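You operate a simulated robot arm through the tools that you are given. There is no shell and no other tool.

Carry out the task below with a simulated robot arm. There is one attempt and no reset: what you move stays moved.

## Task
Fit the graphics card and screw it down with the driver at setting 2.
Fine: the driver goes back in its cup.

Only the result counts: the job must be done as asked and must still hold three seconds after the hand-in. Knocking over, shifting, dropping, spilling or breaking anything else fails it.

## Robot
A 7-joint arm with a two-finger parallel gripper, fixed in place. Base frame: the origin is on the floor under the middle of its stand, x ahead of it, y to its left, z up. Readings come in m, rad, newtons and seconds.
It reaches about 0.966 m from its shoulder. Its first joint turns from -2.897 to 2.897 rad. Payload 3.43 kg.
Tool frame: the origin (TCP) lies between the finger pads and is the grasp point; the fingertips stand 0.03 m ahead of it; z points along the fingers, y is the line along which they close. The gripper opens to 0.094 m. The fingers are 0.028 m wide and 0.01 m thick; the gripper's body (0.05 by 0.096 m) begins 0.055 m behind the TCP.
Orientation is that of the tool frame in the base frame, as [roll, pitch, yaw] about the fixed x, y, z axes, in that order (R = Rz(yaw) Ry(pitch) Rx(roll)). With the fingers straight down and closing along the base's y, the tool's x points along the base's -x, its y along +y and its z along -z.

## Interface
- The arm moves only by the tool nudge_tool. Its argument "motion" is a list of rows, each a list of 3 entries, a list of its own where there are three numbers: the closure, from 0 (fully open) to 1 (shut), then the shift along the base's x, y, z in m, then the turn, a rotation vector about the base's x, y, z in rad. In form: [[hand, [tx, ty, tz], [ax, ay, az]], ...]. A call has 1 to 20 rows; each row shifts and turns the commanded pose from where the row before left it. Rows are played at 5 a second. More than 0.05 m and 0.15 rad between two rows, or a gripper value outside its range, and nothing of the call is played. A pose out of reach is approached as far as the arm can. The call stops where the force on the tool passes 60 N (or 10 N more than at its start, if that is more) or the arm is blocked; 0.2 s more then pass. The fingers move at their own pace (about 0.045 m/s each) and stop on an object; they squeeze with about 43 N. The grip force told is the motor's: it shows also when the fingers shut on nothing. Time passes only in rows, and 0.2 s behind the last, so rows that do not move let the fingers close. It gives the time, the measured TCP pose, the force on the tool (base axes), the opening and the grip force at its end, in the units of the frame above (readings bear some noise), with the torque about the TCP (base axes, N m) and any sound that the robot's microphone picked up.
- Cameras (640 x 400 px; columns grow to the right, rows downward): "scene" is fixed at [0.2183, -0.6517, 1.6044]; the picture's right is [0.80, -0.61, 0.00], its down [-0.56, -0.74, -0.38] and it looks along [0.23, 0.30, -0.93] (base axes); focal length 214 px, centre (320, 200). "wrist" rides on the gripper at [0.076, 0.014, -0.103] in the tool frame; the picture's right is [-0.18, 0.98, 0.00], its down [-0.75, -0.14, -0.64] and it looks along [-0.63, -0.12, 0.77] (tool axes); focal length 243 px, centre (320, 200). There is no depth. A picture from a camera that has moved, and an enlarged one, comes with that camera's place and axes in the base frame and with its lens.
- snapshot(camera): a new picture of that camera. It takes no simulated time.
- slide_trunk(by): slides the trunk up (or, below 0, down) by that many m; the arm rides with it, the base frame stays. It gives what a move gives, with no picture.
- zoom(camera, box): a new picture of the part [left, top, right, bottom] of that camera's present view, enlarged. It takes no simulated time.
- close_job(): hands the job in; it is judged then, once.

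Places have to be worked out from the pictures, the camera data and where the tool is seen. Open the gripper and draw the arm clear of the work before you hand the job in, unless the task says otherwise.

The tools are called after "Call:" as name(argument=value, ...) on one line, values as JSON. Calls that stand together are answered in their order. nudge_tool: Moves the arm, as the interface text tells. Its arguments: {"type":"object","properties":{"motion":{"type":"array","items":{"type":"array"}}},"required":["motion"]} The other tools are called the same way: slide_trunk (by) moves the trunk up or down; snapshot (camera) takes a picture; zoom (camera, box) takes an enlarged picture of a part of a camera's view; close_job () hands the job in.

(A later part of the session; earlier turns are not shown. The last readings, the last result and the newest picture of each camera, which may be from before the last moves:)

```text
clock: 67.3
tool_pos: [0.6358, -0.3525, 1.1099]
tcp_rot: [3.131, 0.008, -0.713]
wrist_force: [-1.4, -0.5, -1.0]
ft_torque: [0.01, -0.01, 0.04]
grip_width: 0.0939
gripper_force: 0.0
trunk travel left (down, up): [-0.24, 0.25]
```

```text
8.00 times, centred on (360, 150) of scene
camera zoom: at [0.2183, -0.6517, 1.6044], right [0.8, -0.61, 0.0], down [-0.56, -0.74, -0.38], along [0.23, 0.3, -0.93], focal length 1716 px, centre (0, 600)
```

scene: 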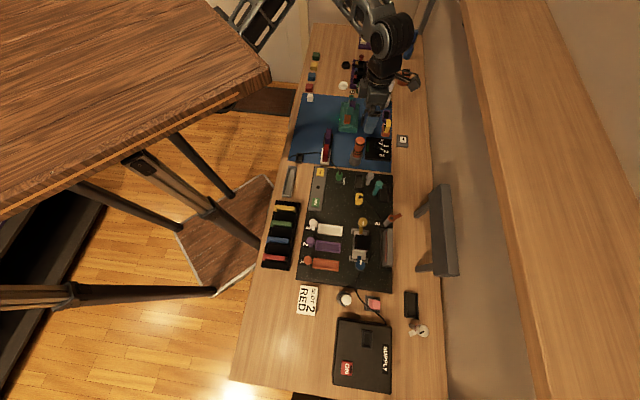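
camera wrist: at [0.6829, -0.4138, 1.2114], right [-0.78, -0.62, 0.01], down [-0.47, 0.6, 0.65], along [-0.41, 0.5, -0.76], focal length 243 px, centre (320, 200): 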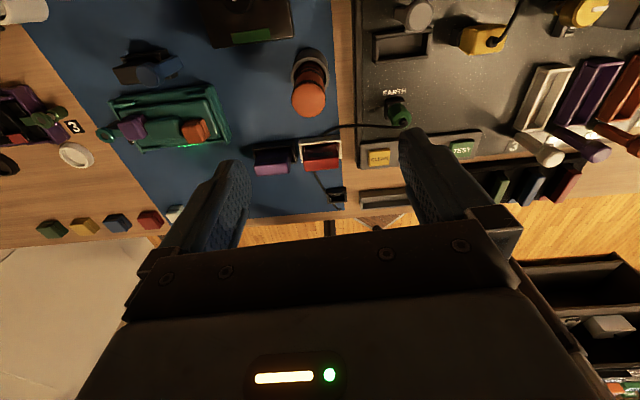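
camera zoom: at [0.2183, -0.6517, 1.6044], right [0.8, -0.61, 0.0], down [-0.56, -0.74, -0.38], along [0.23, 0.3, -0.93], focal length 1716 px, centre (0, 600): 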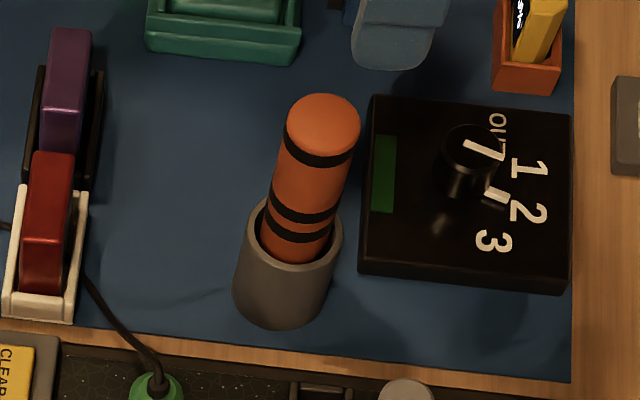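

The dial reads 2 and the driver stands essentially vertical at ≈(0.642,-0.345). I centre above it, level the tool, and descend partway.

Call:
nudge_tool(motion=[[0, [0.006, 0.0075, -0.02], [0.003, -0.011, 0]], [0, [0, 0, -0.04], [0, 0, 0]], [0, [0, 0, -0.02], [0, 0, 0]], [0, [0, 0, 0], [0, 0, 0]]])

Call:
snapshot(camera="wrist")

Call:
zoom(camera="wrist", box=[250, 60, 390, 200])

```text
clock: 68.3
tool_pos: [0.6399, -0.345, 1.032]
tcp_rot: [-3.13, -0.006, -0.717]
wrist_force: [0.4, 0.4, 0.0]
ft_torque: [0.03, 0.0, 0.01]
grip_width: 0.0939
gripper_force: 0.0
trunk travel left (down, up): [-0.24, 0.25]
```

```text
taken
camera wrist: at [0.6862, -0.4079, 1.1349], right [-0.78, -0.62, -0.01], down [-0.48, 0.6, 0.64], along [-0.39, 0.51, -0.77], focal length 243 px, centre (320, 200)
```

wrist: 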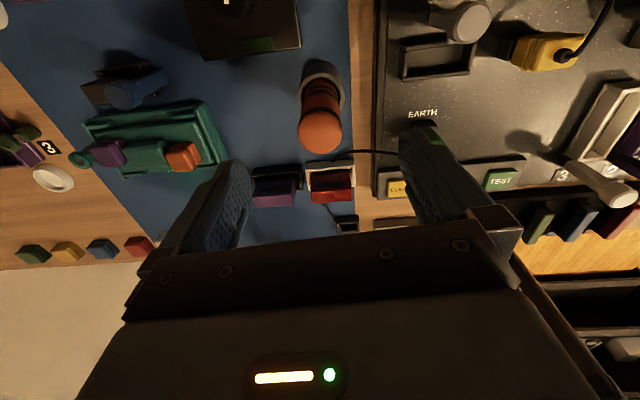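

```text
2.86 times, centred on (320, 130) of wrist
camera zoom: at [0.6862, -0.4079, 1.1349], right [-0.78, -0.62, -0.01], down [-0.48, 0.6, 0.64], along [-0.39, 0.51, -0.77], focal length 693 px, centre (320, 400)
```

zoom: 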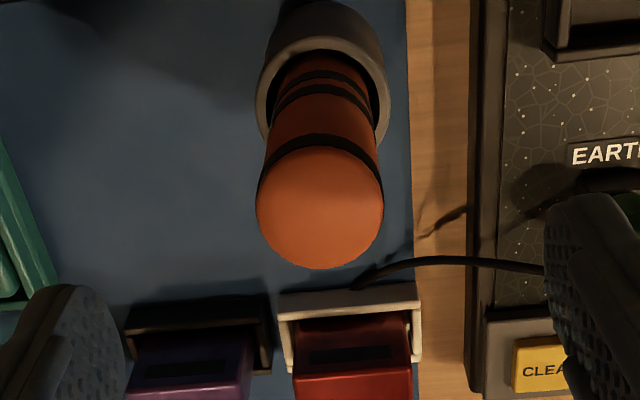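

The handle is centred on the tool axis. I undo the tiny tilt, narrow the fingers to ~66 mm and lower to grip the handle with TCP at z≈0.932.

Call:
nudge_tool(motion=[[0.3, [0.0008, 0.0003, -0.03], [-0.003, 0.011, 0]], [0.3, [0, 0, -0.035], [0, 0, 0]], [0.3, [0, 0, -0.035], [0, 0, 0]], [0.3, [0, 0, 0], [0, 0, 0]]])

Call:
snapshot(camera="wrist")

```text
clock: 69.3
tool_pos: [0.6422, -0.3446, 0.9319]
tcp_rot: [-3.14, -0.001, -0.719]
wrist_force: [0.7, 0.4, -0.3]
ft_torque: [0.0, 0.01, 0.01]
grip_width: 0.0657
gripper_force: 0.0
trunk travel left (down, up): [-0.24, 0.25]
```

```text
taken
camera wrist: at [0.6885, -0.4063, 1.0335], right [-0.78, -0.62, 0.0], down [-0.48, 0.6, 0.64], along [-0.4, 0.51, -0.77], focal length 243 px, centre (320, 200)
```

wrist: 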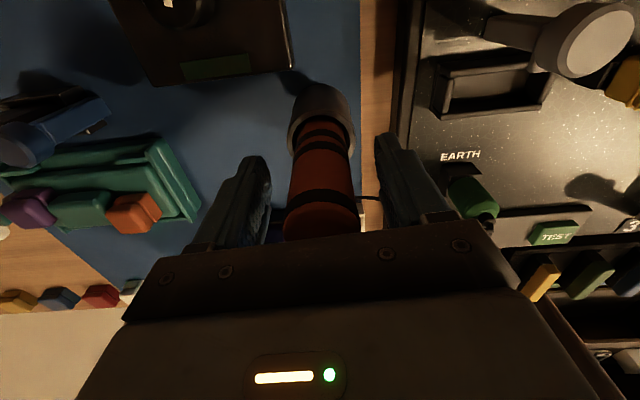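

The handle is between the fingers. Close and grip it.

Call:
nudge_tool(motion=[[0.5, [0, 0, 0], [0, 0, 0]], [0.7, [0, 0, 0], [0, 0, 0]], [1.0, [0, 0, 0], [0, 0, 0]], [1.0, [0, 0, 0], [0, 0, 0]], [1.0, [0, 0, 0], [0, 0, 0]]])

Call:
snapshot(camera="wrist")

```text
clock: 70.5
tool_pos: [0.6412, -0.3437, 0.9319]
tcp_rot: [-3.139, 0.002, -0.715]
wrist_force: [-0.7, -0.2, 0.4]
ft_torque: [-0.07, 0.03, 0.02]
grip_width: 0.0334
gripper_force: 43.4
trunk travel left (down, up): [-0.24, 0.25]
```

```text
taken
camera wrist: at [0.6886, -0.4064, 1.0337], right [-0.78, -0.62, 0.0], down [-0.48, 0.6, 0.64], along [-0.4, 0.51, -0.77], focal length 243 px, centre (320, 200)
```

wrist: 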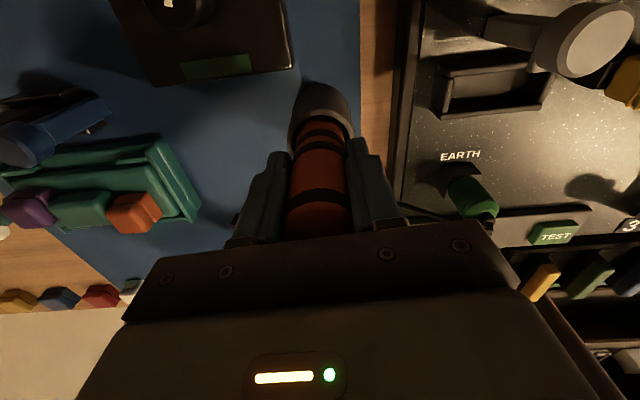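

Gripped the handle (33 mm, 43 N) at TCP ≈(0.6415,-0.344,0.932) – I'll return there later. Lift straight up.

Call:
nudge_tool(motion=[[1, [0, 0, 0.02], [0, 0, 0]], [1, [0, 0, 0.035], [0, 0, 0]], [1, [0, 0, 0.04], [0, 0, 0]], [1, [0, 0, 0.04], [0, 0, 0]], [1, [0, 0, 0], [0, 0, 0]]])

Call:
snapshot(camera="wrist")

Call:
zoom(camera="scene", box=[330, 90, 430, 180])

```text
clock: 71.7
tool_pos: [0.6437, -0.3432, 1.0675]
tcp_rot: [-3.14, 0.001, -0.717]
wrist_force: [0.2, -0.3, -1.1]
ft_torque: [0.01, 0.0, 0.0]
grip_width: 0.0333
gripper_force: 42.9
trunk travel left (down, up): [-0.24, 0.25]
```

```text
taken
camera wrist: at [0.6898, -0.4053, 1.1698], right [-0.79, -0.62, 0.0], down [-0.47, 0.6, 0.64], along [-0.4, 0.51, -0.77], focal length 243 px, centre (320, 200)
```

wrist: 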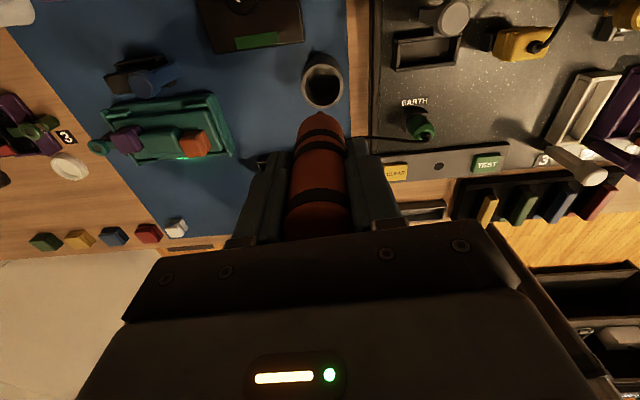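

```text
4.44 times, centred on (380, 135) of scene
camera zoom: at [0.2183, -0.6517, 1.6044], right [0.8, -0.61, 0.0], down [-0.56, -0.74, -0.38], along [0.23, 0.3, -0.93], focal length 953 px, centre (53, 489)
```

zoom: 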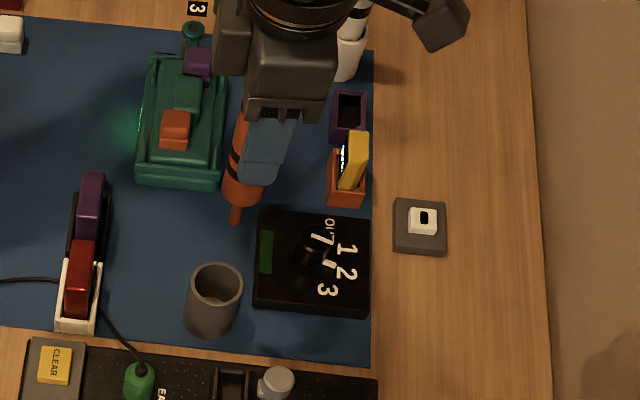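

The driver is out of the cup; it has a short hex bit. Zoom to find the tip's exact position relative to the TCP.

Call:
zoom(camera="wrist", box=[270, 60, 370, 160])

Call:
zoom(camera="scene", box=[355, 120, 395, 160])

```text
4.00 times, centred on (320, 110) of wrist
camera zoom: at [0.6898, -0.4053, 1.1698], right [-0.79, -0.62, 0.0], down [-0.47, 0.6, 0.64], along [-0.4, 0.51, -0.77], focal length 970 px, centre (320, 560)
```

zoom: 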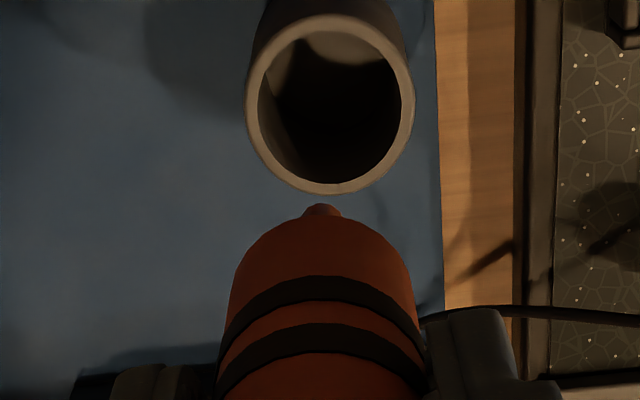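

```text
10.00 times, centred on (375, 140) of scene
camera zoom: at [0.2183, -0.6517, 1.6044], right [0.8, -0.61, 0.0], down [-0.56, -0.74, -0.38], along [0.23, 0.3, -0.93], focal length 2145 px, centre (-230, 800)
```

zoom: 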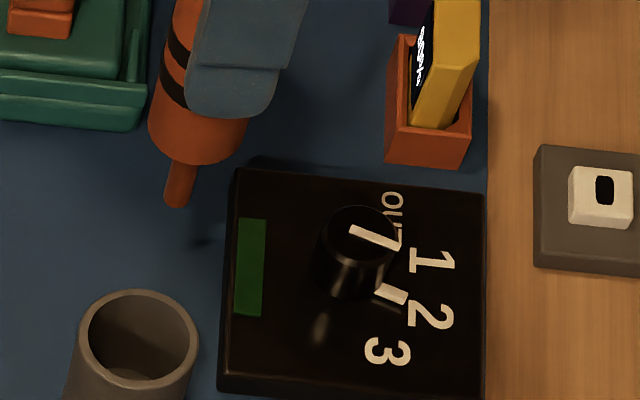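

The bit tip is ≈105 mm below the TCP and on the tool axis. I carry the driver to above the screw at (0.534,-0.626) with the tip ~65 mm above the head.

Call:
nudge_tool(motion=[[1, [0, 0, 0.028], [0, 0, 0]], [1, [-0.0157, -0.0404, 0], [0, 0, 0]], [1, [-0.0157, -0.0404, 0], [0, 0, 0]], [1, [-0.0157, -0.0404, 0], [0, 0, 0]], [1, [-0.0157, -0.0404, 0], [0, 0, 0]], [1, [-0.0157, -0.0404, 0], [0, 0, 0]], [1, [-0.0157, -0.0404, 0], [0, 0, 0]], [1, [-0.0155, -0.0401, 0], [0, 0, 0]], [1, [0, 0, 0], [0, 0, 0]]])

Call:
snapshot(camera="wrist")

Call:
zoom(camera="wrist", box=[250, 20, 390, 160])

Call:
zoom(camera="scene", box=[360, 190, 440, 260])

```text
clock: 73.7
tool_pos: [0.5313, -0.6258, 1.0935]
tcp_rot: [-3.138, 0.001, -0.717]
wrist_force: [0.4, -0.6, -1.6]
ft_torque: [0.0, -0.04, 0.01]
grip_width: 0.0333
gripper_force: 42.9
trunk travel left (down, up): [-0.24, 0.25]
```

```text
taken
camera wrist: at [0.578, -0.6877, 1.1955], right [-0.79, -0.62, 0.0], down [-0.47, 0.6, 0.64], along [-0.4, 0.51, -0.77], focal length 243 px, centre (320, 200)
```

wrist: 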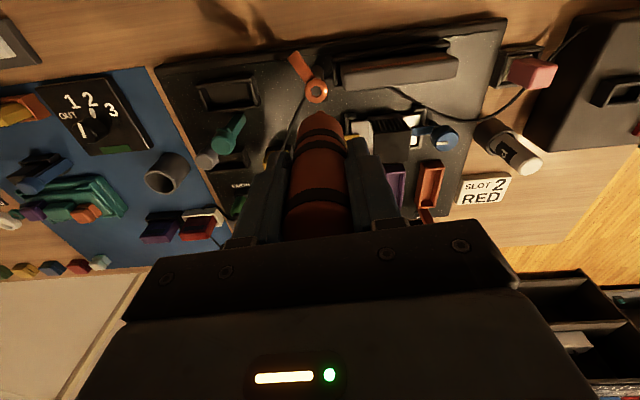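

```text
2.86 times, centred on (320, 90) of wrist
camera zoom: at [0.578, -0.6877, 1.1955], right [-0.79, -0.62, 0.0], down [-0.47, 0.6, 0.64], along [-0.4, 0.51, -0.77], focal length 693 px, centre (320, 514)
```

zoom: 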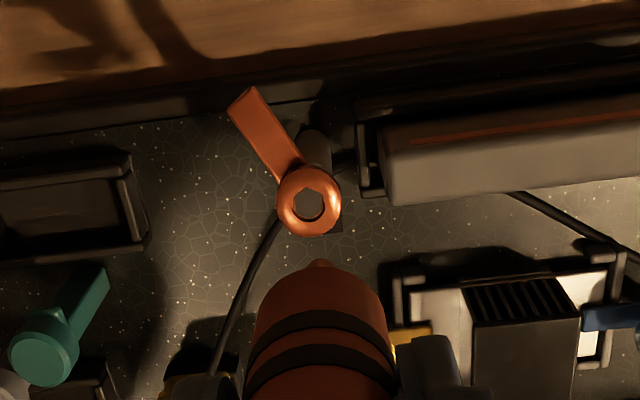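

```text
5.71 times, centred on (400, 225) of scene
camera zoom: at [0.2183, -0.6517, 1.6044], right [0.8, -0.61, 0.0], down [-0.56, -0.74, -0.38], along [0.23, 0.3, -0.93], focal length 1226 px, centre (-137, 57)
```

zoom: 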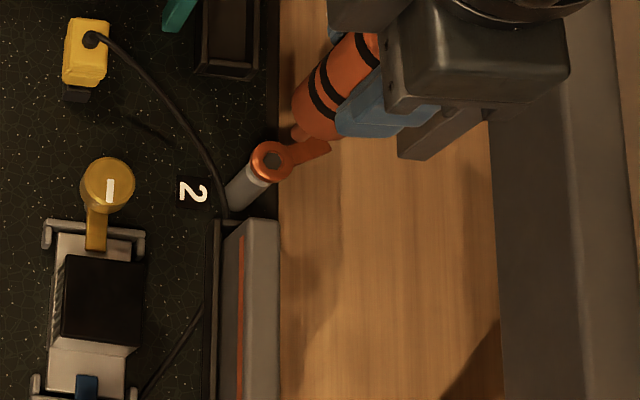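

Clear view: the screw head is ~4 mm off the tool axis. I shift by that and lower to bring the tip ~2.5 cm above the head, then recheck.

Call:
nudge_tool(motion=[[1, [0.0042, 0.0012, 0], [0, 0, 0]], [1, [0, 0, -0.02], [0, 0, 0]], [1, [0, 0, -0.015], [0, 0, 0]], [1, [0, 0, 0], [0, 0, 0]]])

Call:
zoom(camera="wrist", box=[270, 50, 370, 150])

Call:
zoom(camera="scene", box=[378, 205, 408, 235])

```text
clock: 74.7
tool_pos: [0.5367, -0.6256, 1.0595]
tcp_rot: [-3.141, 0.0, -0.716]
wrist_force: [0.2, 0.1, -2.4]
ft_torque: [-0.04, 0.0, -0.04]
grip_width: 0.0329
gripper_force: 42.7
trunk travel left (down, up): [-0.24, 0.25]
```

```text
4.00 times, centred on (320, 100) of wrist
camera zoom: at [0.5835, -0.6876, 1.1616], right [-0.78, -0.62, 0.0], down [-0.48, 0.6, 0.64], along [-0.4, 0.5, -0.77], focal length 970 px, centre (320, 600)
```

zoom: 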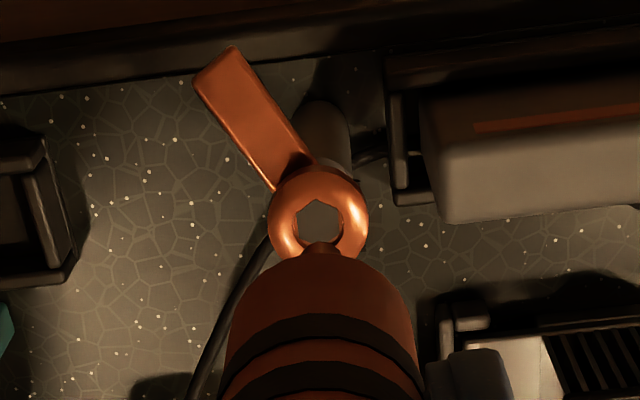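

```text
13.33 times, centred on (393, 220) of scene
camera zoom: at [0.2183, -0.6517, 1.6044], right [0.8, -0.61, 0.0], down [-0.56, -0.74, -0.38], along [0.23, 0.3, -0.93], focal length 2860 px, centre (-653, -67)
```

zoom: 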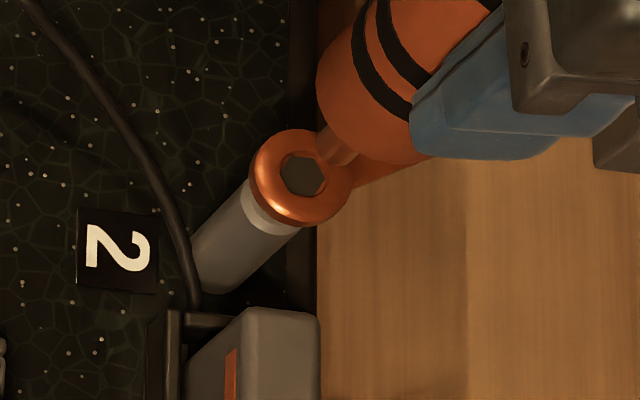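

Lateral offset is now <0.5 mm. To measure the other horizontal direction reliably I rotate the hand −90° in place (tip still above the head) and look again.

Call:
nudge_tool(motion=[[1, [0, 0, 0], [0, 0, -0.1428]], [1, [0, 0, 0], [0, 0, -0.1428]], [1, [0, 0, 0], [0, 0, -0.1428]], [1, [0, 0, 0], [0, 0, -0.1428]], [1, [0, 0, 0], [0, 0, -0.1428]], [1, [0, 0, 0], [0, 0, -0.1428]], [1, [0, 0, 0], [0, 0, -0.1428]], [1, [0, 0, 0], [0, 0, -0.1428]], [1, [0, 0, 0], [0, 0, -0.1428]], [1, [0, 0, 0], [0, 0, -0.1428]], [1, [0, 0, 0], [0, 0, -0.1428]], [1, [0, 0, 0], [0, 0, 0]], [1, [0, 0, 0], [0, 0, 0]]])

Call:
snapshot(camera="wrist")

Call:
zoom(camera="wrist", box=[270, 50, 370, 150])

Call:
zoom(camera="scene", box=[360, 190, 440, 260])

```text
clock: 77.5
tool_pos: [0.5358, -0.6252, 1.0598]
tcp_rot: [-3.14, -0.002, -2.286]
wrist_force: [0.3, 0.7, -2.3]
ft_torque: [-0.01, 0.02, 0.0]
grip_width: 0.033
gripper_force: 43.6
trunk travel left (down, up): [-0.24, 0.25]
```

```text
taken
camera wrist: at [0.4738, -0.6748, 1.1626], right [-0.62, 0.79, 0.0], down [0.6, 0.48, 0.64], along [0.51, 0.4, -0.77], focal length 243 px, centre (320, 200)
```

wrist: 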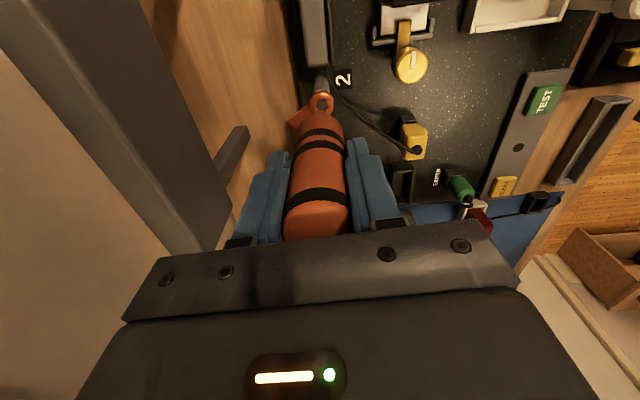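

```text
4.00 times, centred on (320, 100) of wrist
camera zoom: at [0.4738, -0.6748, 1.1626], right [-0.62, 0.79, 0.0], down [0.6, 0.48, 0.64], along [0.51, 0.4, -0.77], focal length 970 px, centre (320, 600)
```

zoom: 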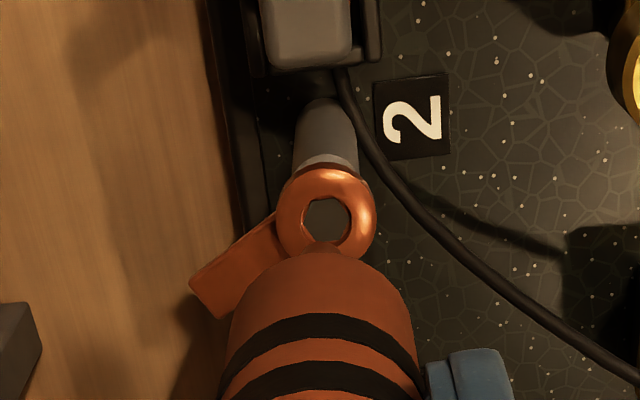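

```text
5.71 times, centred on (400, 225) of scene
camera zoom: at [0.2183, -0.6517, 1.6044], right [0.8, -0.61, 0.0], down [-0.56, -0.74, -0.38], along [0.23, 0.3, -0.93], focal length 1226 px, centre (-137, 57)
```

zoom: 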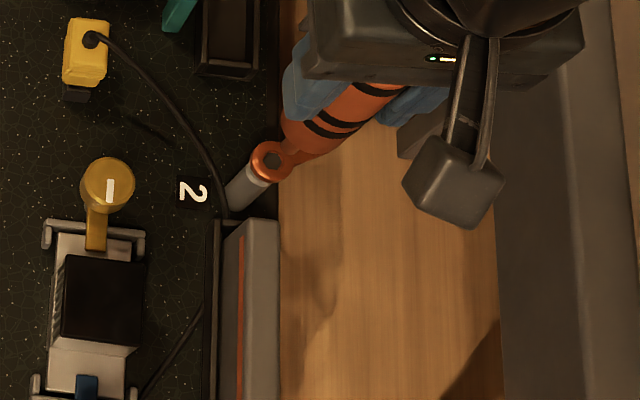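

From this side the offset is only ~1 mm; the head top is at z≈0.932. I rotate back to the starting yaw (leaving room for clockwise turning) and apply the small correction.

Call:
nudge_tool(motion=[[1, [-0.0002, 0.001, 0], [0, 0, 0.1428]], [1, [0, 0, 0], [0, 0, 0.1428]], [1, [0, 0, 0], [0, 0, 0.1428]], [1, [0, 0, 0], [0, 0, 0.1428]], [1, [0, 0, 0], [0, 0, 0.1428]], [1, [0, 0, 0], [0, 0, 0.1428]], [1, [0, 0, 0], [0, 0, 0.1428]], [1, [0, 0, 0], [0, 0, 0.1428]], [1, [0, 0, 0], [0, 0, 0.1428]], [1, [0, 0, 0], [0, 0, 0.1428]], [1, [0, 0, 0], [0, 0, 0.1428]], [1, [0, 0, 0], [0, 0, 0]], [1, [0, 0, 0], [0, 0, 0]]])

Call:
zoom(camera="wrist", box=[270, 50, 370, 150])

```text
clock: 80.3
tool_pos: [0.5351, -0.6236, 1.0601]
tcp_rot: [-3.139, -0.001, -0.717]
wrist_force: [0.5, -0.2, -2.0]
ft_torque: [-0.05, 0.01, -0.02]
grip_width: 0.0331
gripper_force: 42.4
trunk travel left (down, up): [-0.24, 0.25]
```

```text
4.00 times, centred on (320, 100) of wrist
camera zoom: at [0.5822, -0.6864, 1.1622], right [-0.78, -0.62, 0.0], down [-0.48, 0.6, 0.64], along [-0.4, 0.51, -0.77], focal length 970 px, centre (320, 600)
```

zoom: 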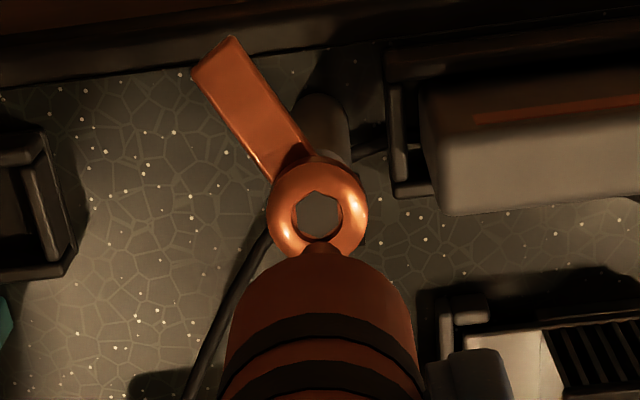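

Well aligned. I lower 18 mm, then proceed in small steps watching the force.

Call:
nudge_tool(motion=[[1, [0.0003, 0.0002, -0.01], [0, 0, 0]], [1, [0, 0, -0.008], [0, 0, 0]], [1, [0, 0, 0], [0, 0, 0]]])

Call:
zoom(camera="wrist", box=[270, 50, 370, 150])

Call:
zoom(camera="scene", box=[378, 205, 408, 235])

```text
clock: 81.1
tool_pos: [0.5355, -0.6249, 1.0416]
tcp_rot: [-3.14, 0.001, -0.718]
wrist_force: [0.1, -0.3, -1.9]
ft_torque: [-0.01, -0.02, 0.01]
grip_width: 0.033
gripper_force: 42.5
trunk travel left (down, up): [-0.24, 0.25]
```

```text
4.00 times, centred on (320, 100) of wrist
camera zoom: at [0.5826, -0.6864, 1.1439], right [-0.78, -0.62, 0.0], down [-0.48, 0.6, 0.64], along [-0.4, 0.51, -0.77], focal length 970 px, centre (320, 600)
```

zoom: 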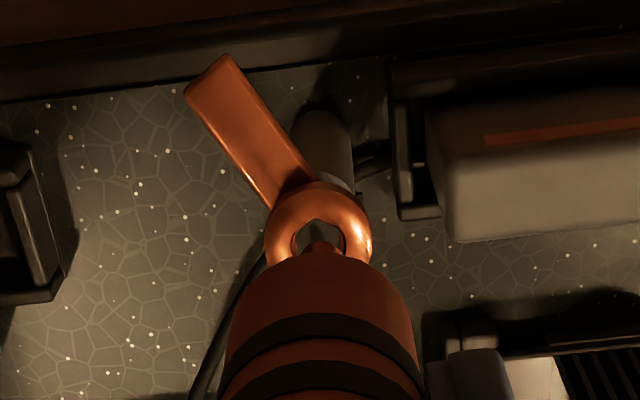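

```text
13.33 times, centred on (393, 220) of scene
camera zoom: at [0.2183, -0.6517, 1.6044], right [0.8, -0.61, 0.0], down [-0.56, -0.74, -0.38], along [0.23, 0.3, -0.93], focal length 2860 px, centre (-653, -67)
```

zoom: 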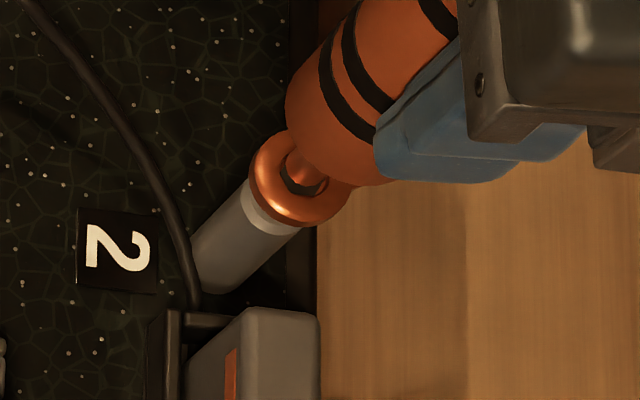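

The tip is right over the hole. Lower 6 mm and read the force.

Call:
nudge_tool(motion=[[1, [0, 0, -0.003], [0, 0, 0]], [1, [0, 0, -0.003], [0, 0, 0]], [1, [0, 0, 0], [0, 0, 0]]])

Call:
zoom(camera="scene", box=[378, 205, 408, 235])

Call:
zoom(camera="wrist", box=[270, 50, 370, 150])

```text
clock: 81.9
tool_pos: [0.5358, -0.6238, 1.0358]
tcp_rot: [-3.14, 0.0, -0.717]
wrist_force: [-0.4, 0.5, 1.2]
ft_torque: [-0.01, 0.15, 0.01]
grip_width: 0.0332
gripper_force: 42.9
trunk travel left (down, up): [-0.24, 0.25]
```

```text
13.33 times, centred on (393, 220) of scene
camera zoom: at [0.2183, -0.6517, 1.6044], right [0.8, -0.61, 0.0], down [-0.56, -0.74, -0.38], along [0.23, 0.3, -0.93], focal length 2860 px, centre (-653, -67)
```

zoom: 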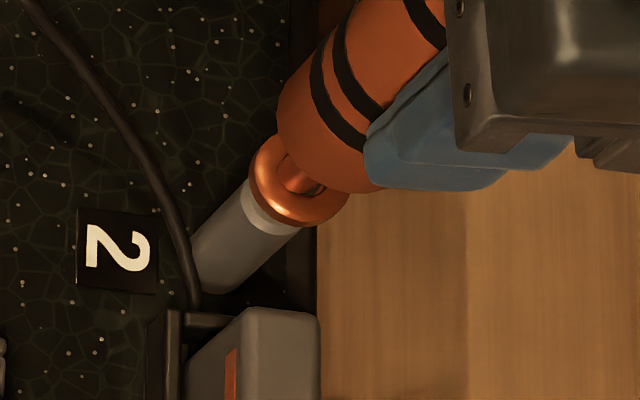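

```text
4.00 times, centred on (320, 100) of wrist
camera zoom: at [0.5821, -0.6863, 1.1388], right [-0.78, -0.62, 0.0], down [-0.48, 0.6, 0.64], along [-0.4, 0.51, -0.77], focal length 970 px, centre (320, 600)
```

zoom: 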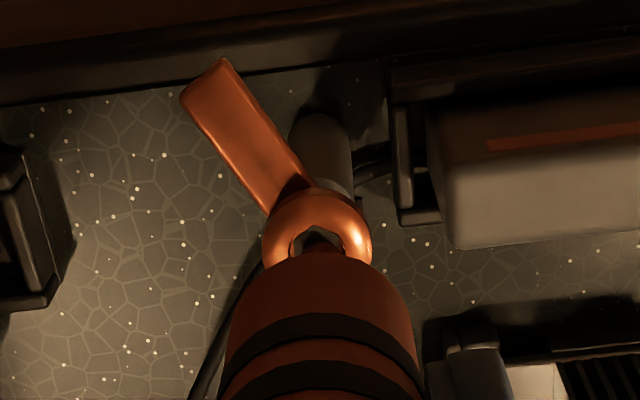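

Light contact (~3 N) – the tip is at the hole. Push 2 mm more to see whether it goes in or meets resistance.

Call:
nudge_tool(motion=[[1, [0, 0, -0.002], [0, 0, 0]], [1, [0, 0, 0], [0, 0, 0]]])

```text
clock: 82.5
tool_pos: [0.5346, -0.6232, 1.0372]
tcp_rot: [-3.139, 0.001, -0.717]
wrist_force: [0.0, 7.4, 15.8]
ft_torque: [0.74, 0.09, -0.05]
grip_width: 0.0333
gripper_force: 43.4
trunk travel left (down, up): [-0.24, 0.25]
```

Resistance with a +y side force: the tip sits on the −y edge of the hole. I lift 3 mm, shift +1.2 mm in y, and try again.

Call:
nudge_tool(motion=[[1, [0, 0, 0.003], [0, 0, 0]], [1, [0, 0.0013, 0], [0, 0, 0]], [1, [0, 0, -0.003], [0, 0, 0]], [1, [0, 0, 0], [0, 0, 0]]])

Call:
zoom(camera="wrist", box=[270, 50, 370, 150])

Call:
zoom(camera="scene", box=[378, 205, 408, 235])

```text
clock: 83.5
tool_pos: [0.5356, -0.6227, 1.0372]
tcp_rot: [-3.141, -0.002, -0.717]
wrist_force: [-0.5, 1.0, 23.0]
ft_torque: [0.1, 0.19, 0.0]
grip_width: 0.033
gripper_force: 43.1
trunk travel left (down, up): [-0.24, 0.25]
```

```text
4.00 times, centred on (320, 100) of wrist
camera zoom: at [0.5828, -0.6838, 1.1388], right [-0.78, -0.62, 0.0], down [-0.48, 0.6, 0.64], along [-0.4, 0.5, -0.77], focal length 970 px, centre (320, 600)
```

zoom: 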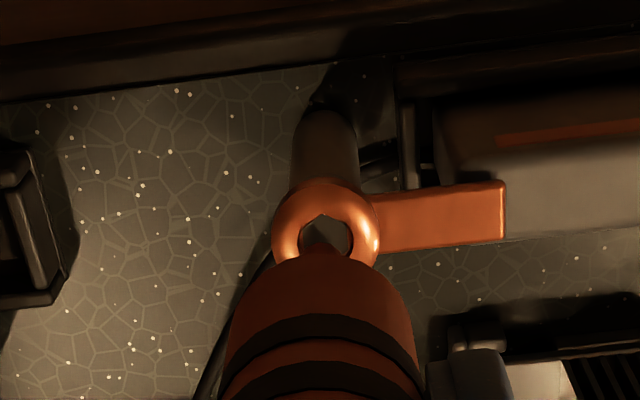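

```text
13.33 times, centred on (393, 220) of scene
camera zoom: at [0.2183, -0.6517, 1.6044], right [0.8, -0.61, 0.0], down [-0.56, -0.74, -0.38], along [0.23, 0.3, -0.93], focal length 2860 px, centre (-653, -67)
```

zoom: 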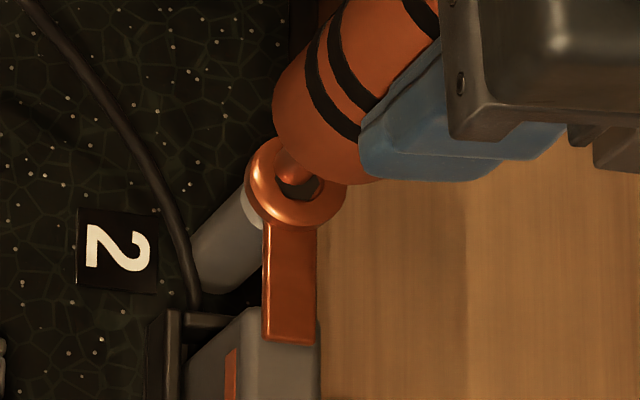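

The powered driver turned the screw: the flag has swung ~118° and now lies over the card, and the head is a few mm lower. I hold gentle pressure a moment longer to see if it's fully home.

Call:
nudge_tool(motion=[[1, [0, 0, 0], [0, 0, 0]], [1, [0, 0, 0], [0, 0, 0]], [1, [0, 0, 0], [0, 0, 0]], [1, [0, 0, 0], [0, 0, 0]]])

Call:
zoom(camera="scene", box=[378, 205, 408, 235])

Call:
zoom(camera="wrist", box=[270, 50, 390, 150])

```text
clock: 84.5
tool_pos: [0.5361, -0.6211, 1.0362]
tcp_rot: [3.141, -0.001, -0.717]
wrist_force: [2.9, -1.4, 35.0]
ft_torque: [0.01, -0.34, -0.02]
grip_width: 0.0331
gripper_force: 42.9
trunk travel left (down, up): [-0.24, 0.25]
```

```text
13.33 times, centred on (393, 220) of scene
camera zoom: at [0.2183, -0.6517, 1.6044], right [0.8, -0.61, 0.0], down [-0.56, -0.74, -0.38], along [0.23, 0.3, -0.93], focal length 2860 px, centre (-653, -67)
```

zoom: 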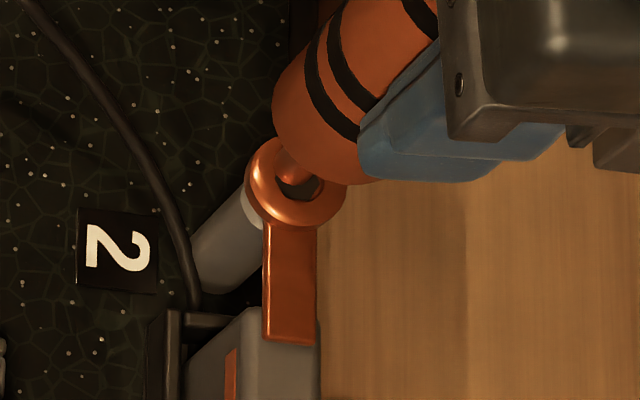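

```text
4.00 times, centred on (330, 100) of wrist
camera zoom: at [0.5826, -0.6838, 1.1384], right [-0.78, -0.62, 0.0], down [-0.48, 0.6, 0.64], along [-0.4, 0.5, -0.77], focal length 970 px, centre (280, 600)
```

zoom: 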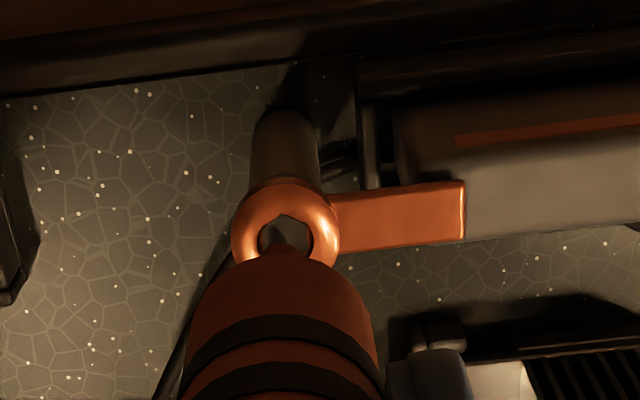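

No further motion under pressure, so the screw is home. I lift the driver straight off and inspect the screw and card.

Call:
nudge_tool(motion=[[1, [0, 0, 0.01], [0, 0, 0]], [1, [0, 0, 0.02], [0, 0, 0]], [1, [0, 0, 0.03], [0, 0, 0]], [1, [0, 0, 0], [0, 0, 0]]])

Call:
zoom(camera="scene", box=[370, 200, 410, 240])

Call:
zoom(camera="wrist", box=[250, 20, 410, 160])

```text
clock: 85.5
tool_pos: [0.5365, -0.6215, 1.0909]
tcp_rot: [-3.136, 0.006, -0.719]
wrist_force: [0.1, 0.3, -1.2]
ft_torque: [-0.01, 0.0, -0.01]
grip_width: 0.0327
gripper_force: 43.2
trunk travel left (down, up): [-0.24, 0.25]
```

```text
10.00 times, centred on (390, 220) of scene
camera zoom: at [0.2183, -0.6517, 1.6044], right [0.8, -0.61, 0.0], down [-0.56, -0.74, -0.38], along [0.23, 0.3, -0.93], focal length 2145 px, centre (-380, 0)
```

zoom: 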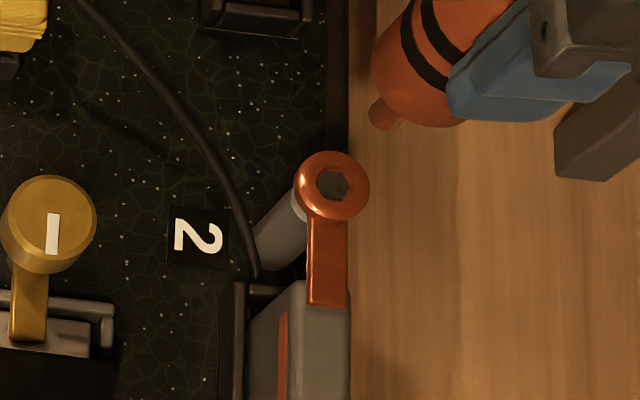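

```text
2.86 times, centred on (330, 90) of wrist
camera zoom: at [0.5835, -0.6844, 1.1925], right [-0.79, -0.62, 0.0], down [-0.47, 0.6, 0.65], along [-0.4, 0.51, -0.76], focal length 693 px, centre (291, 514)
```

zoom: 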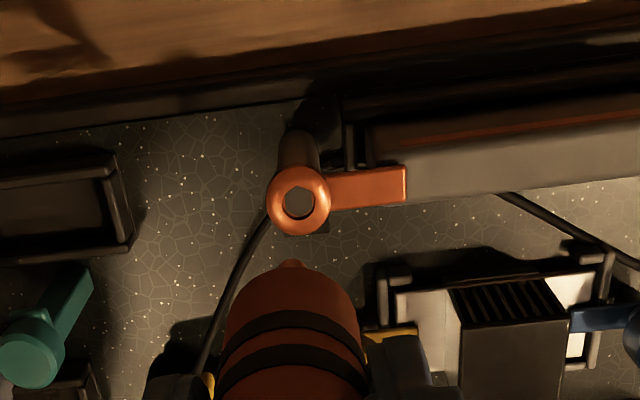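

The clamp flag lies over the card and the head sits down on its post. Now return the driver: travel back above the cup at the same height.

Call:
nudge_tool(motion=[[1, [0.0151, 0.0397, 0.002], [0, 0, 0]], [1, [0.0151, 0.0397, 0.002], [0, 0, 0]], [1, [0.0151, 0.0397, 0], [0, 0, 0]], [1, [0.0151, 0.0397, 0], [0, 0, 0]], [1, [0.0151, 0.0397, 0], [0, 0, 0]], [1, [0.0151, 0.0397, 0], [0, 0, 0]], [1, [0.015, 0.0397, 0], [0, 0, 0]], [1, [0, 0, -0.025], [0, 0, 0]], [1, [0, 0, 0], [0, 0, 0]], [1, [0, 0, 0], [0, 0, 0]]])

Call:
snapshot(camera="wrist")

Call:
zoom(camera="wrist", box=[270, 50, 370, 150])

Call:
zoom(camera="scene", box=[340, 115, 400, 175])

```text
clock: 87.7
tool_pos: [0.6419, -0.3459, 1.0737]
tcp_rot: [-3.141, 0.001, -0.717]
wrist_force: [-1.0, -0.7, -1.3]
ft_torque: [-0.01, -0.03, 0.0]
grip_width: 0.0327
gripper_force: 43.2
trunk travel left (down, up): [-0.24, 0.25]
```

```text
taken
camera wrist: at [0.6888, -0.4078, 1.1756], right [-0.78, -0.62, 0.0], down [-0.48, 0.6, 0.64], along [-0.4, 0.51, -0.77], focal length 243 px, centre (320, 200)
```

wrist: 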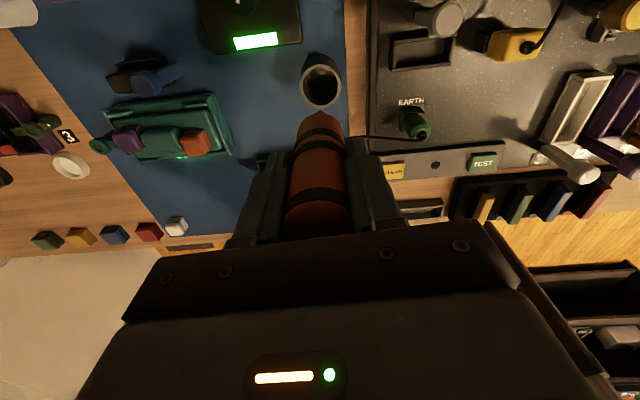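

```text
4.00 times, centred on (320, 100) of wrist
camera zoom: at [0.6888, -0.4078, 1.1756], right [-0.78, -0.62, 0.0], down [-0.48, 0.6, 0.64], along [-0.4, 0.51, -0.77], focal length 970 px, centre (320, 600)
```

zoom: 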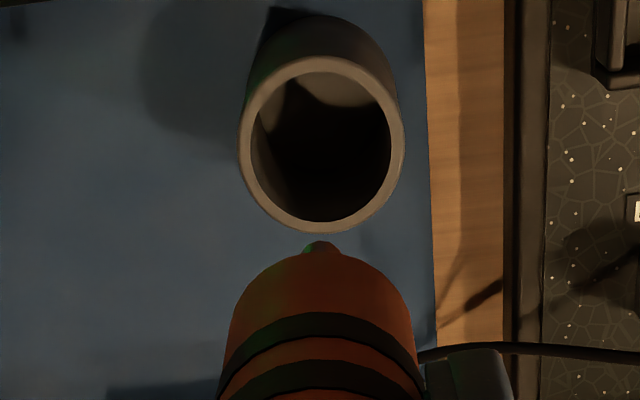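

```text
6.67 times, centred on (370, 145) of scene
camera zoom: at [0.2183, -0.6517, 1.6044], right [0.8, -0.61, 0.0], down [-0.56, -0.74, -0.38], along [0.23, 0.3, -0.93], focal length 1430 px, centre (-13, 567)
```

zoom: 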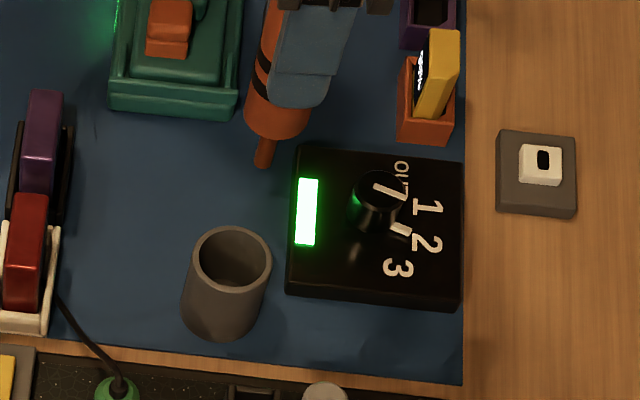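

The dial box's green bar is lit — the torque job is confirmed. The cup centre is ~3.5 mm forward of my axis; I correct and lower the driver into the cup.

Call:
nudge_tool(motion=[[1, [-0.002, 0.0026, 0], [0, 0, 0]], [1, [0, 0, -0.03], [0, 0, 0]], [1, [0, 0, -0.02], [0, 0, 0]], [1, [0, 0, 0], [0, 0, 0]]])

Call:
zoom(camera="wrist", box=[270, 50, 370, 150])

Call:
zoom(camera="scene", box=[340, 115, 400, 175])

```text
clock: 88.7
tool_pos: [0.6395, -0.3416, 1.0221]
tcp_rot: [-3.141, 0.002, -0.716]
wrist_force: [-0.5, -0.6, -2.4]
ft_torque: [0.01, 0.04, 0.01]
grip_width: 0.0329
gripper_force: 42.8
trunk travel left (down, up): [-0.24, 0.25]
```

```text
4.00 times, centred on (320, 100) of wrist
camera zoom: at [0.6863, -0.4042, 1.1244], right [-0.78, -0.62, 0.0], down [-0.48, 0.6, 0.64], along [-0.4, 0.51, -0.77], focal length 970 px, centre (320, 600)
```

zoom: 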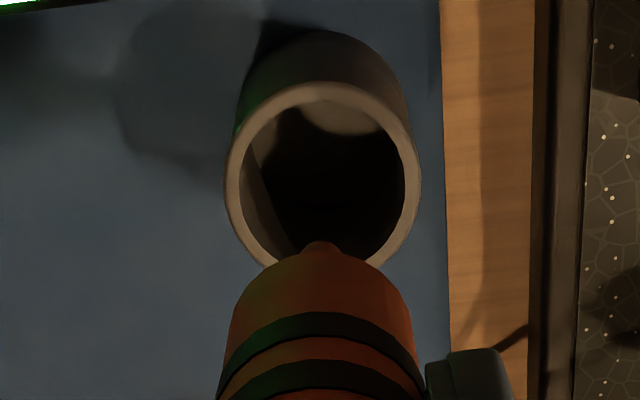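

```text
6.67 times, centred on (370, 145) of scene
camera zoom: at [0.2183, -0.6517, 1.6044], right [0.8, -0.61, 0.0], down [-0.56, -0.74, -0.38], along [0.23, 0.3, -0.93], focal length 1430 px, centre (-13, 567)
```

zoom: 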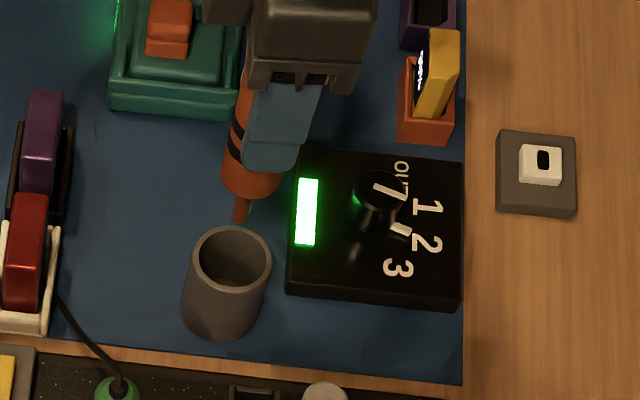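

Tip is nearly over the cup's centre (within ~1-2 mm; clearance is ±3.5 mm). I nudge 1 mm and lower the handle into the cup in stages.

Call:
nudge_tool(motion=[[1, [0.0006, -0.0008, -0.01], [0, 0, 0]], [1, [0, 0, -0.015], [0, 0, 0]], [1, [0, 0, -0.015], [0, 0, 0]], [1, [0, 0, 0], [0, 0, 0]]])

Call:
zoom(camera="wrist", box=[270, 50, 370, 150])

Call:
zoom(camera="scene", box=[340, 115, 400, 175])

```text
clock: 89.7
tool_pos: [0.6401, -0.3423, 0.9831]
tcp_rot: [-3.14, 0.0, -0.717]
wrist_force: [-0.3, -0.4, -1.2]
ft_torque: [0.03, 0.02, -0.01]
grip_width: 0.0328
gripper_force: 42.5
trunk travel left (down, up): [-0.24, 0.25]
```

```text
4.00 times, centred on (320, 100) of wrist
camera zoom: at [0.6874, -0.4052, 1.0855], right [-0.78, -0.62, 0.0], down [-0.48, 0.6, 0.64], along [-0.4, 0.51, -0.77], focal length 970 px, centre (320, 600)
```

zoom: 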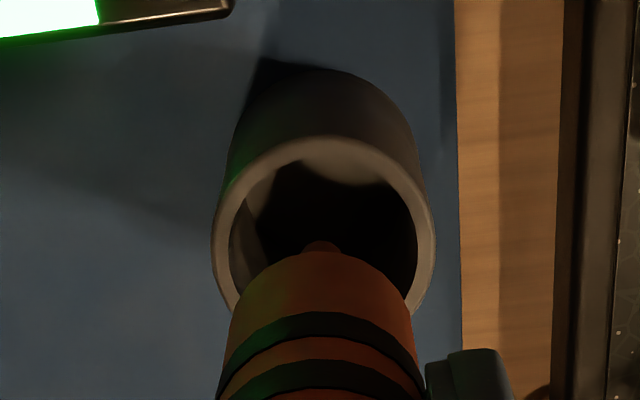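

```text
6.67 times, centred on (370, 145) of scene
camera zoom: at [0.2183, -0.6517, 1.6044], right [0.8, -0.61, 0.0], down [-0.56, -0.74, -0.38], along [0.23, 0.3, -0.93], focal length 1430 px, centre (-13, 567)
```

zoom: 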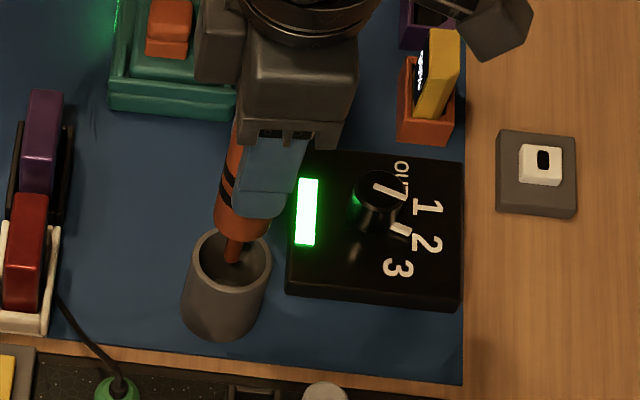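

The tip is centred in the cup mouth. Continue lowering so the handle enters.

Call:
nudge_tool(motion=[[1, [-0.0004, -0.0003, -0.012], [0, 0, 0]], [1, [0, 0, -0.012], [0, 0, 0]], [1, [0, 0, -0.01], [0, 0, 0]], [1, [0, 0, 0], [0, 0, 0]]])

Call:
zoom(camera="scene", box=[340, 115, 400, 175])

Call:
zoom(camera="wrist", box=[270, 50, 370, 150])

```text
clock: 90.7
tool_pos: [0.6393, -0.3431, 0.9504]
tcp_rot: [-3.14, 0.0, -0.717]
wrist_force: [1.1, -0.7, -1.2]
ft_torque: [0.0, 0.01, -0.01]
grip_width: 0.0329
gripper_force: 43.2
trunk travel left (down, up): [-0.24, 0.25]
```

```text
6.67 times, centred on (370, 145) of scene
camera zoom: at [0.2183, -0.6517, 1.6044], right [0.8, -0.61, 0.0], down [-0.56, -0.74, -0.38], along [0.23, 0.3, -0.93], focal length 1430 px, centre (-13, 567)
```

zoom: 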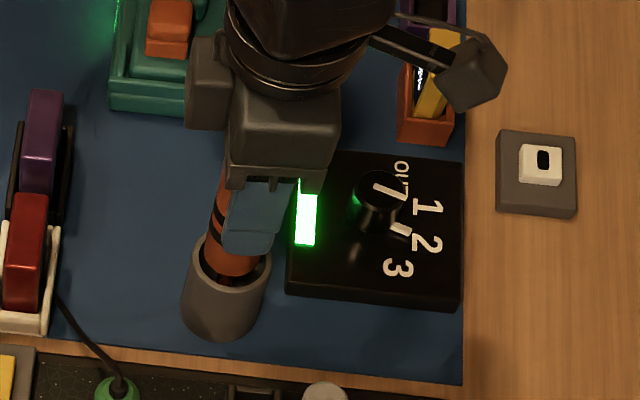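

```text
4.00 times, centred on (320, 100) of wrist
camera zoom: at [0.6864, -0.4056, 1.0519], right [-0.78, -0.62, 0.0], down [-0.48, 0.6, 0.64], along [-0.4, 0.51, -0.77], focal length 970 px, centre (320, 600)
```

zoom: 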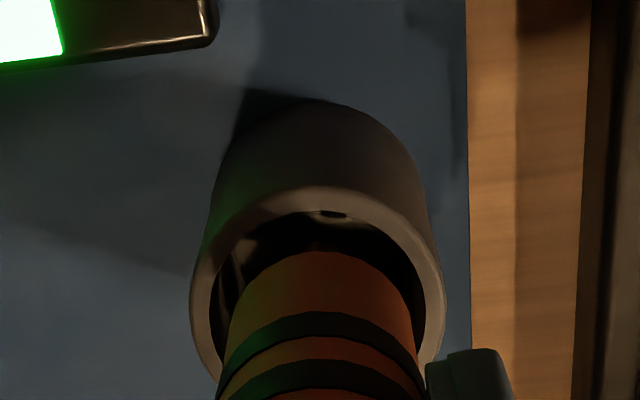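

The handle is entering cleanly with no force. Lower the rest of the way, feeling for the cup floor.

Call:
nudge_tool(motion=[[1, [0, 0, -0.008], [0, 0, 0]], [1, [0, 0, -0.006], [0, 0, 0]], [1, [0, 0, 0], [0, 0, 0]]])

```text
clock: 91.5
tool_pos: [0.639, -0.3434, 0.9348]
tcp_rot: [3.141, 0.001, -0.718]
wrist_force: [0.4, 0.4, -1.4]
ft_torque: [0.02, -0.01, -0.02]
grip_width: 0.0328
gripper_force: 42.8
trunk travel left (down, up): [-0.24, 0.25]
```

Still free at z=0.9348; continue in 2 mm steps to the floor.

Call:
nudge_tool(motion=[[1, [0, 0, -0.002], [0, 0, 0]], [1, [0, 0, -0.002], [0, 0, 0]], [1, [0, 0, 0], [0, 0, 0]]])

```text
clock: 92.3
tool_pos: [0.6402, -0.3446, 0.9296]
tcp_rot: [-3.139, 0.001, -0.717]
wrist_force: [1.1, 0.1, -1.1]
ft_torque: [0.0, -0.06, 0.04]
grip_width: 0.0329
gripper_force: 43.2
trunk travel left (down, up): [-0.24, 0.25]
```

Call:
nudge_tool(motion=[[1, [0, 0, -0.002], [0, 0, 0]], [1, [0, 0, -0.0015], [0, 0, 0]], [1, [0, 0, 0], [0, 0, 0]]])

Call:
zoom(camera="wrist", box=[270, 60, 370, 200])

```text
clock: 93.1
tool_pos: [0.6389, -0.3429, 0.931]
tcp_rot: [-3.139, -0.004, -0.717]
wrist_force: [1.4, 7.3, 47.1]
ft_torque: [0.71, -0.09, -0.02]
grip_width: 0.0331
gripper_force: 43.2
trunk travel left (down, up): [-0.24, 0.25]
```

```text
2.86 times, centred on (320, 130) of wrist
camera zoom: at [0.6858, -0.4057, 1.0334], right [-0.78, -0.62, 0.0], down [-0.48, 0.6, 0.64], along [-0.39, 0.5, -0.77], focal length 693 px, centre (320, 400)
```

zoom: 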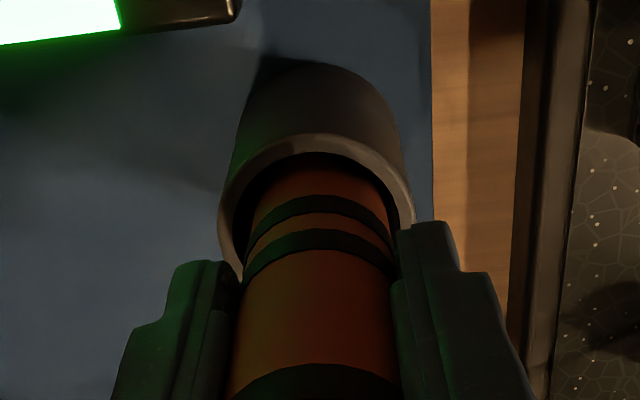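

The driver rests on the cup floor (47 N). I relieve the push by ~3 mm, then open the fingers.

Call:
nudge_tool(motion=[[1, [0, 0, 0.003], [0, 0, 0]], [1, [0, 0, 0], [0, 0, 0]], [0.6, [0, 0, 0], [0, 0, 0]], [0.45, [0, 0, 0], [0, 0, 0]], [0.3, [0, 0, 0], [0, 0, 0]], [0.3, [0, 0, 0], [0, 0, 0]]])

Call:
snapshot(camera="wrist")

```text
clock: 94.5
tool_pos: [0.6388, -0.3429, 0.9313]
tcp_rot: [-3.139, 0.001, -0.718]
wrist_force: [0.9, 0.3, -0.9]
ft_torque: [-0.04, -0.03, 0.02]
grip_width: 0.0658
gripper_force: 0.0
trunk travel left (down, up): [-0.24, 0.25]
```

```text
taken
camera wrist: at [0.6864, -0.4054, 1.0327], right [-0.78, -0.62, 0.0], down [-0.48, 0.6, 0.64], along [-0.4, 0.51, -0.77], focal length 243 px, centre (320, 200)
```

wrist: 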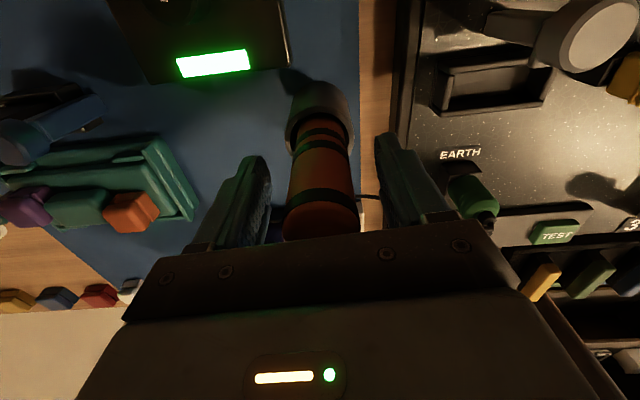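

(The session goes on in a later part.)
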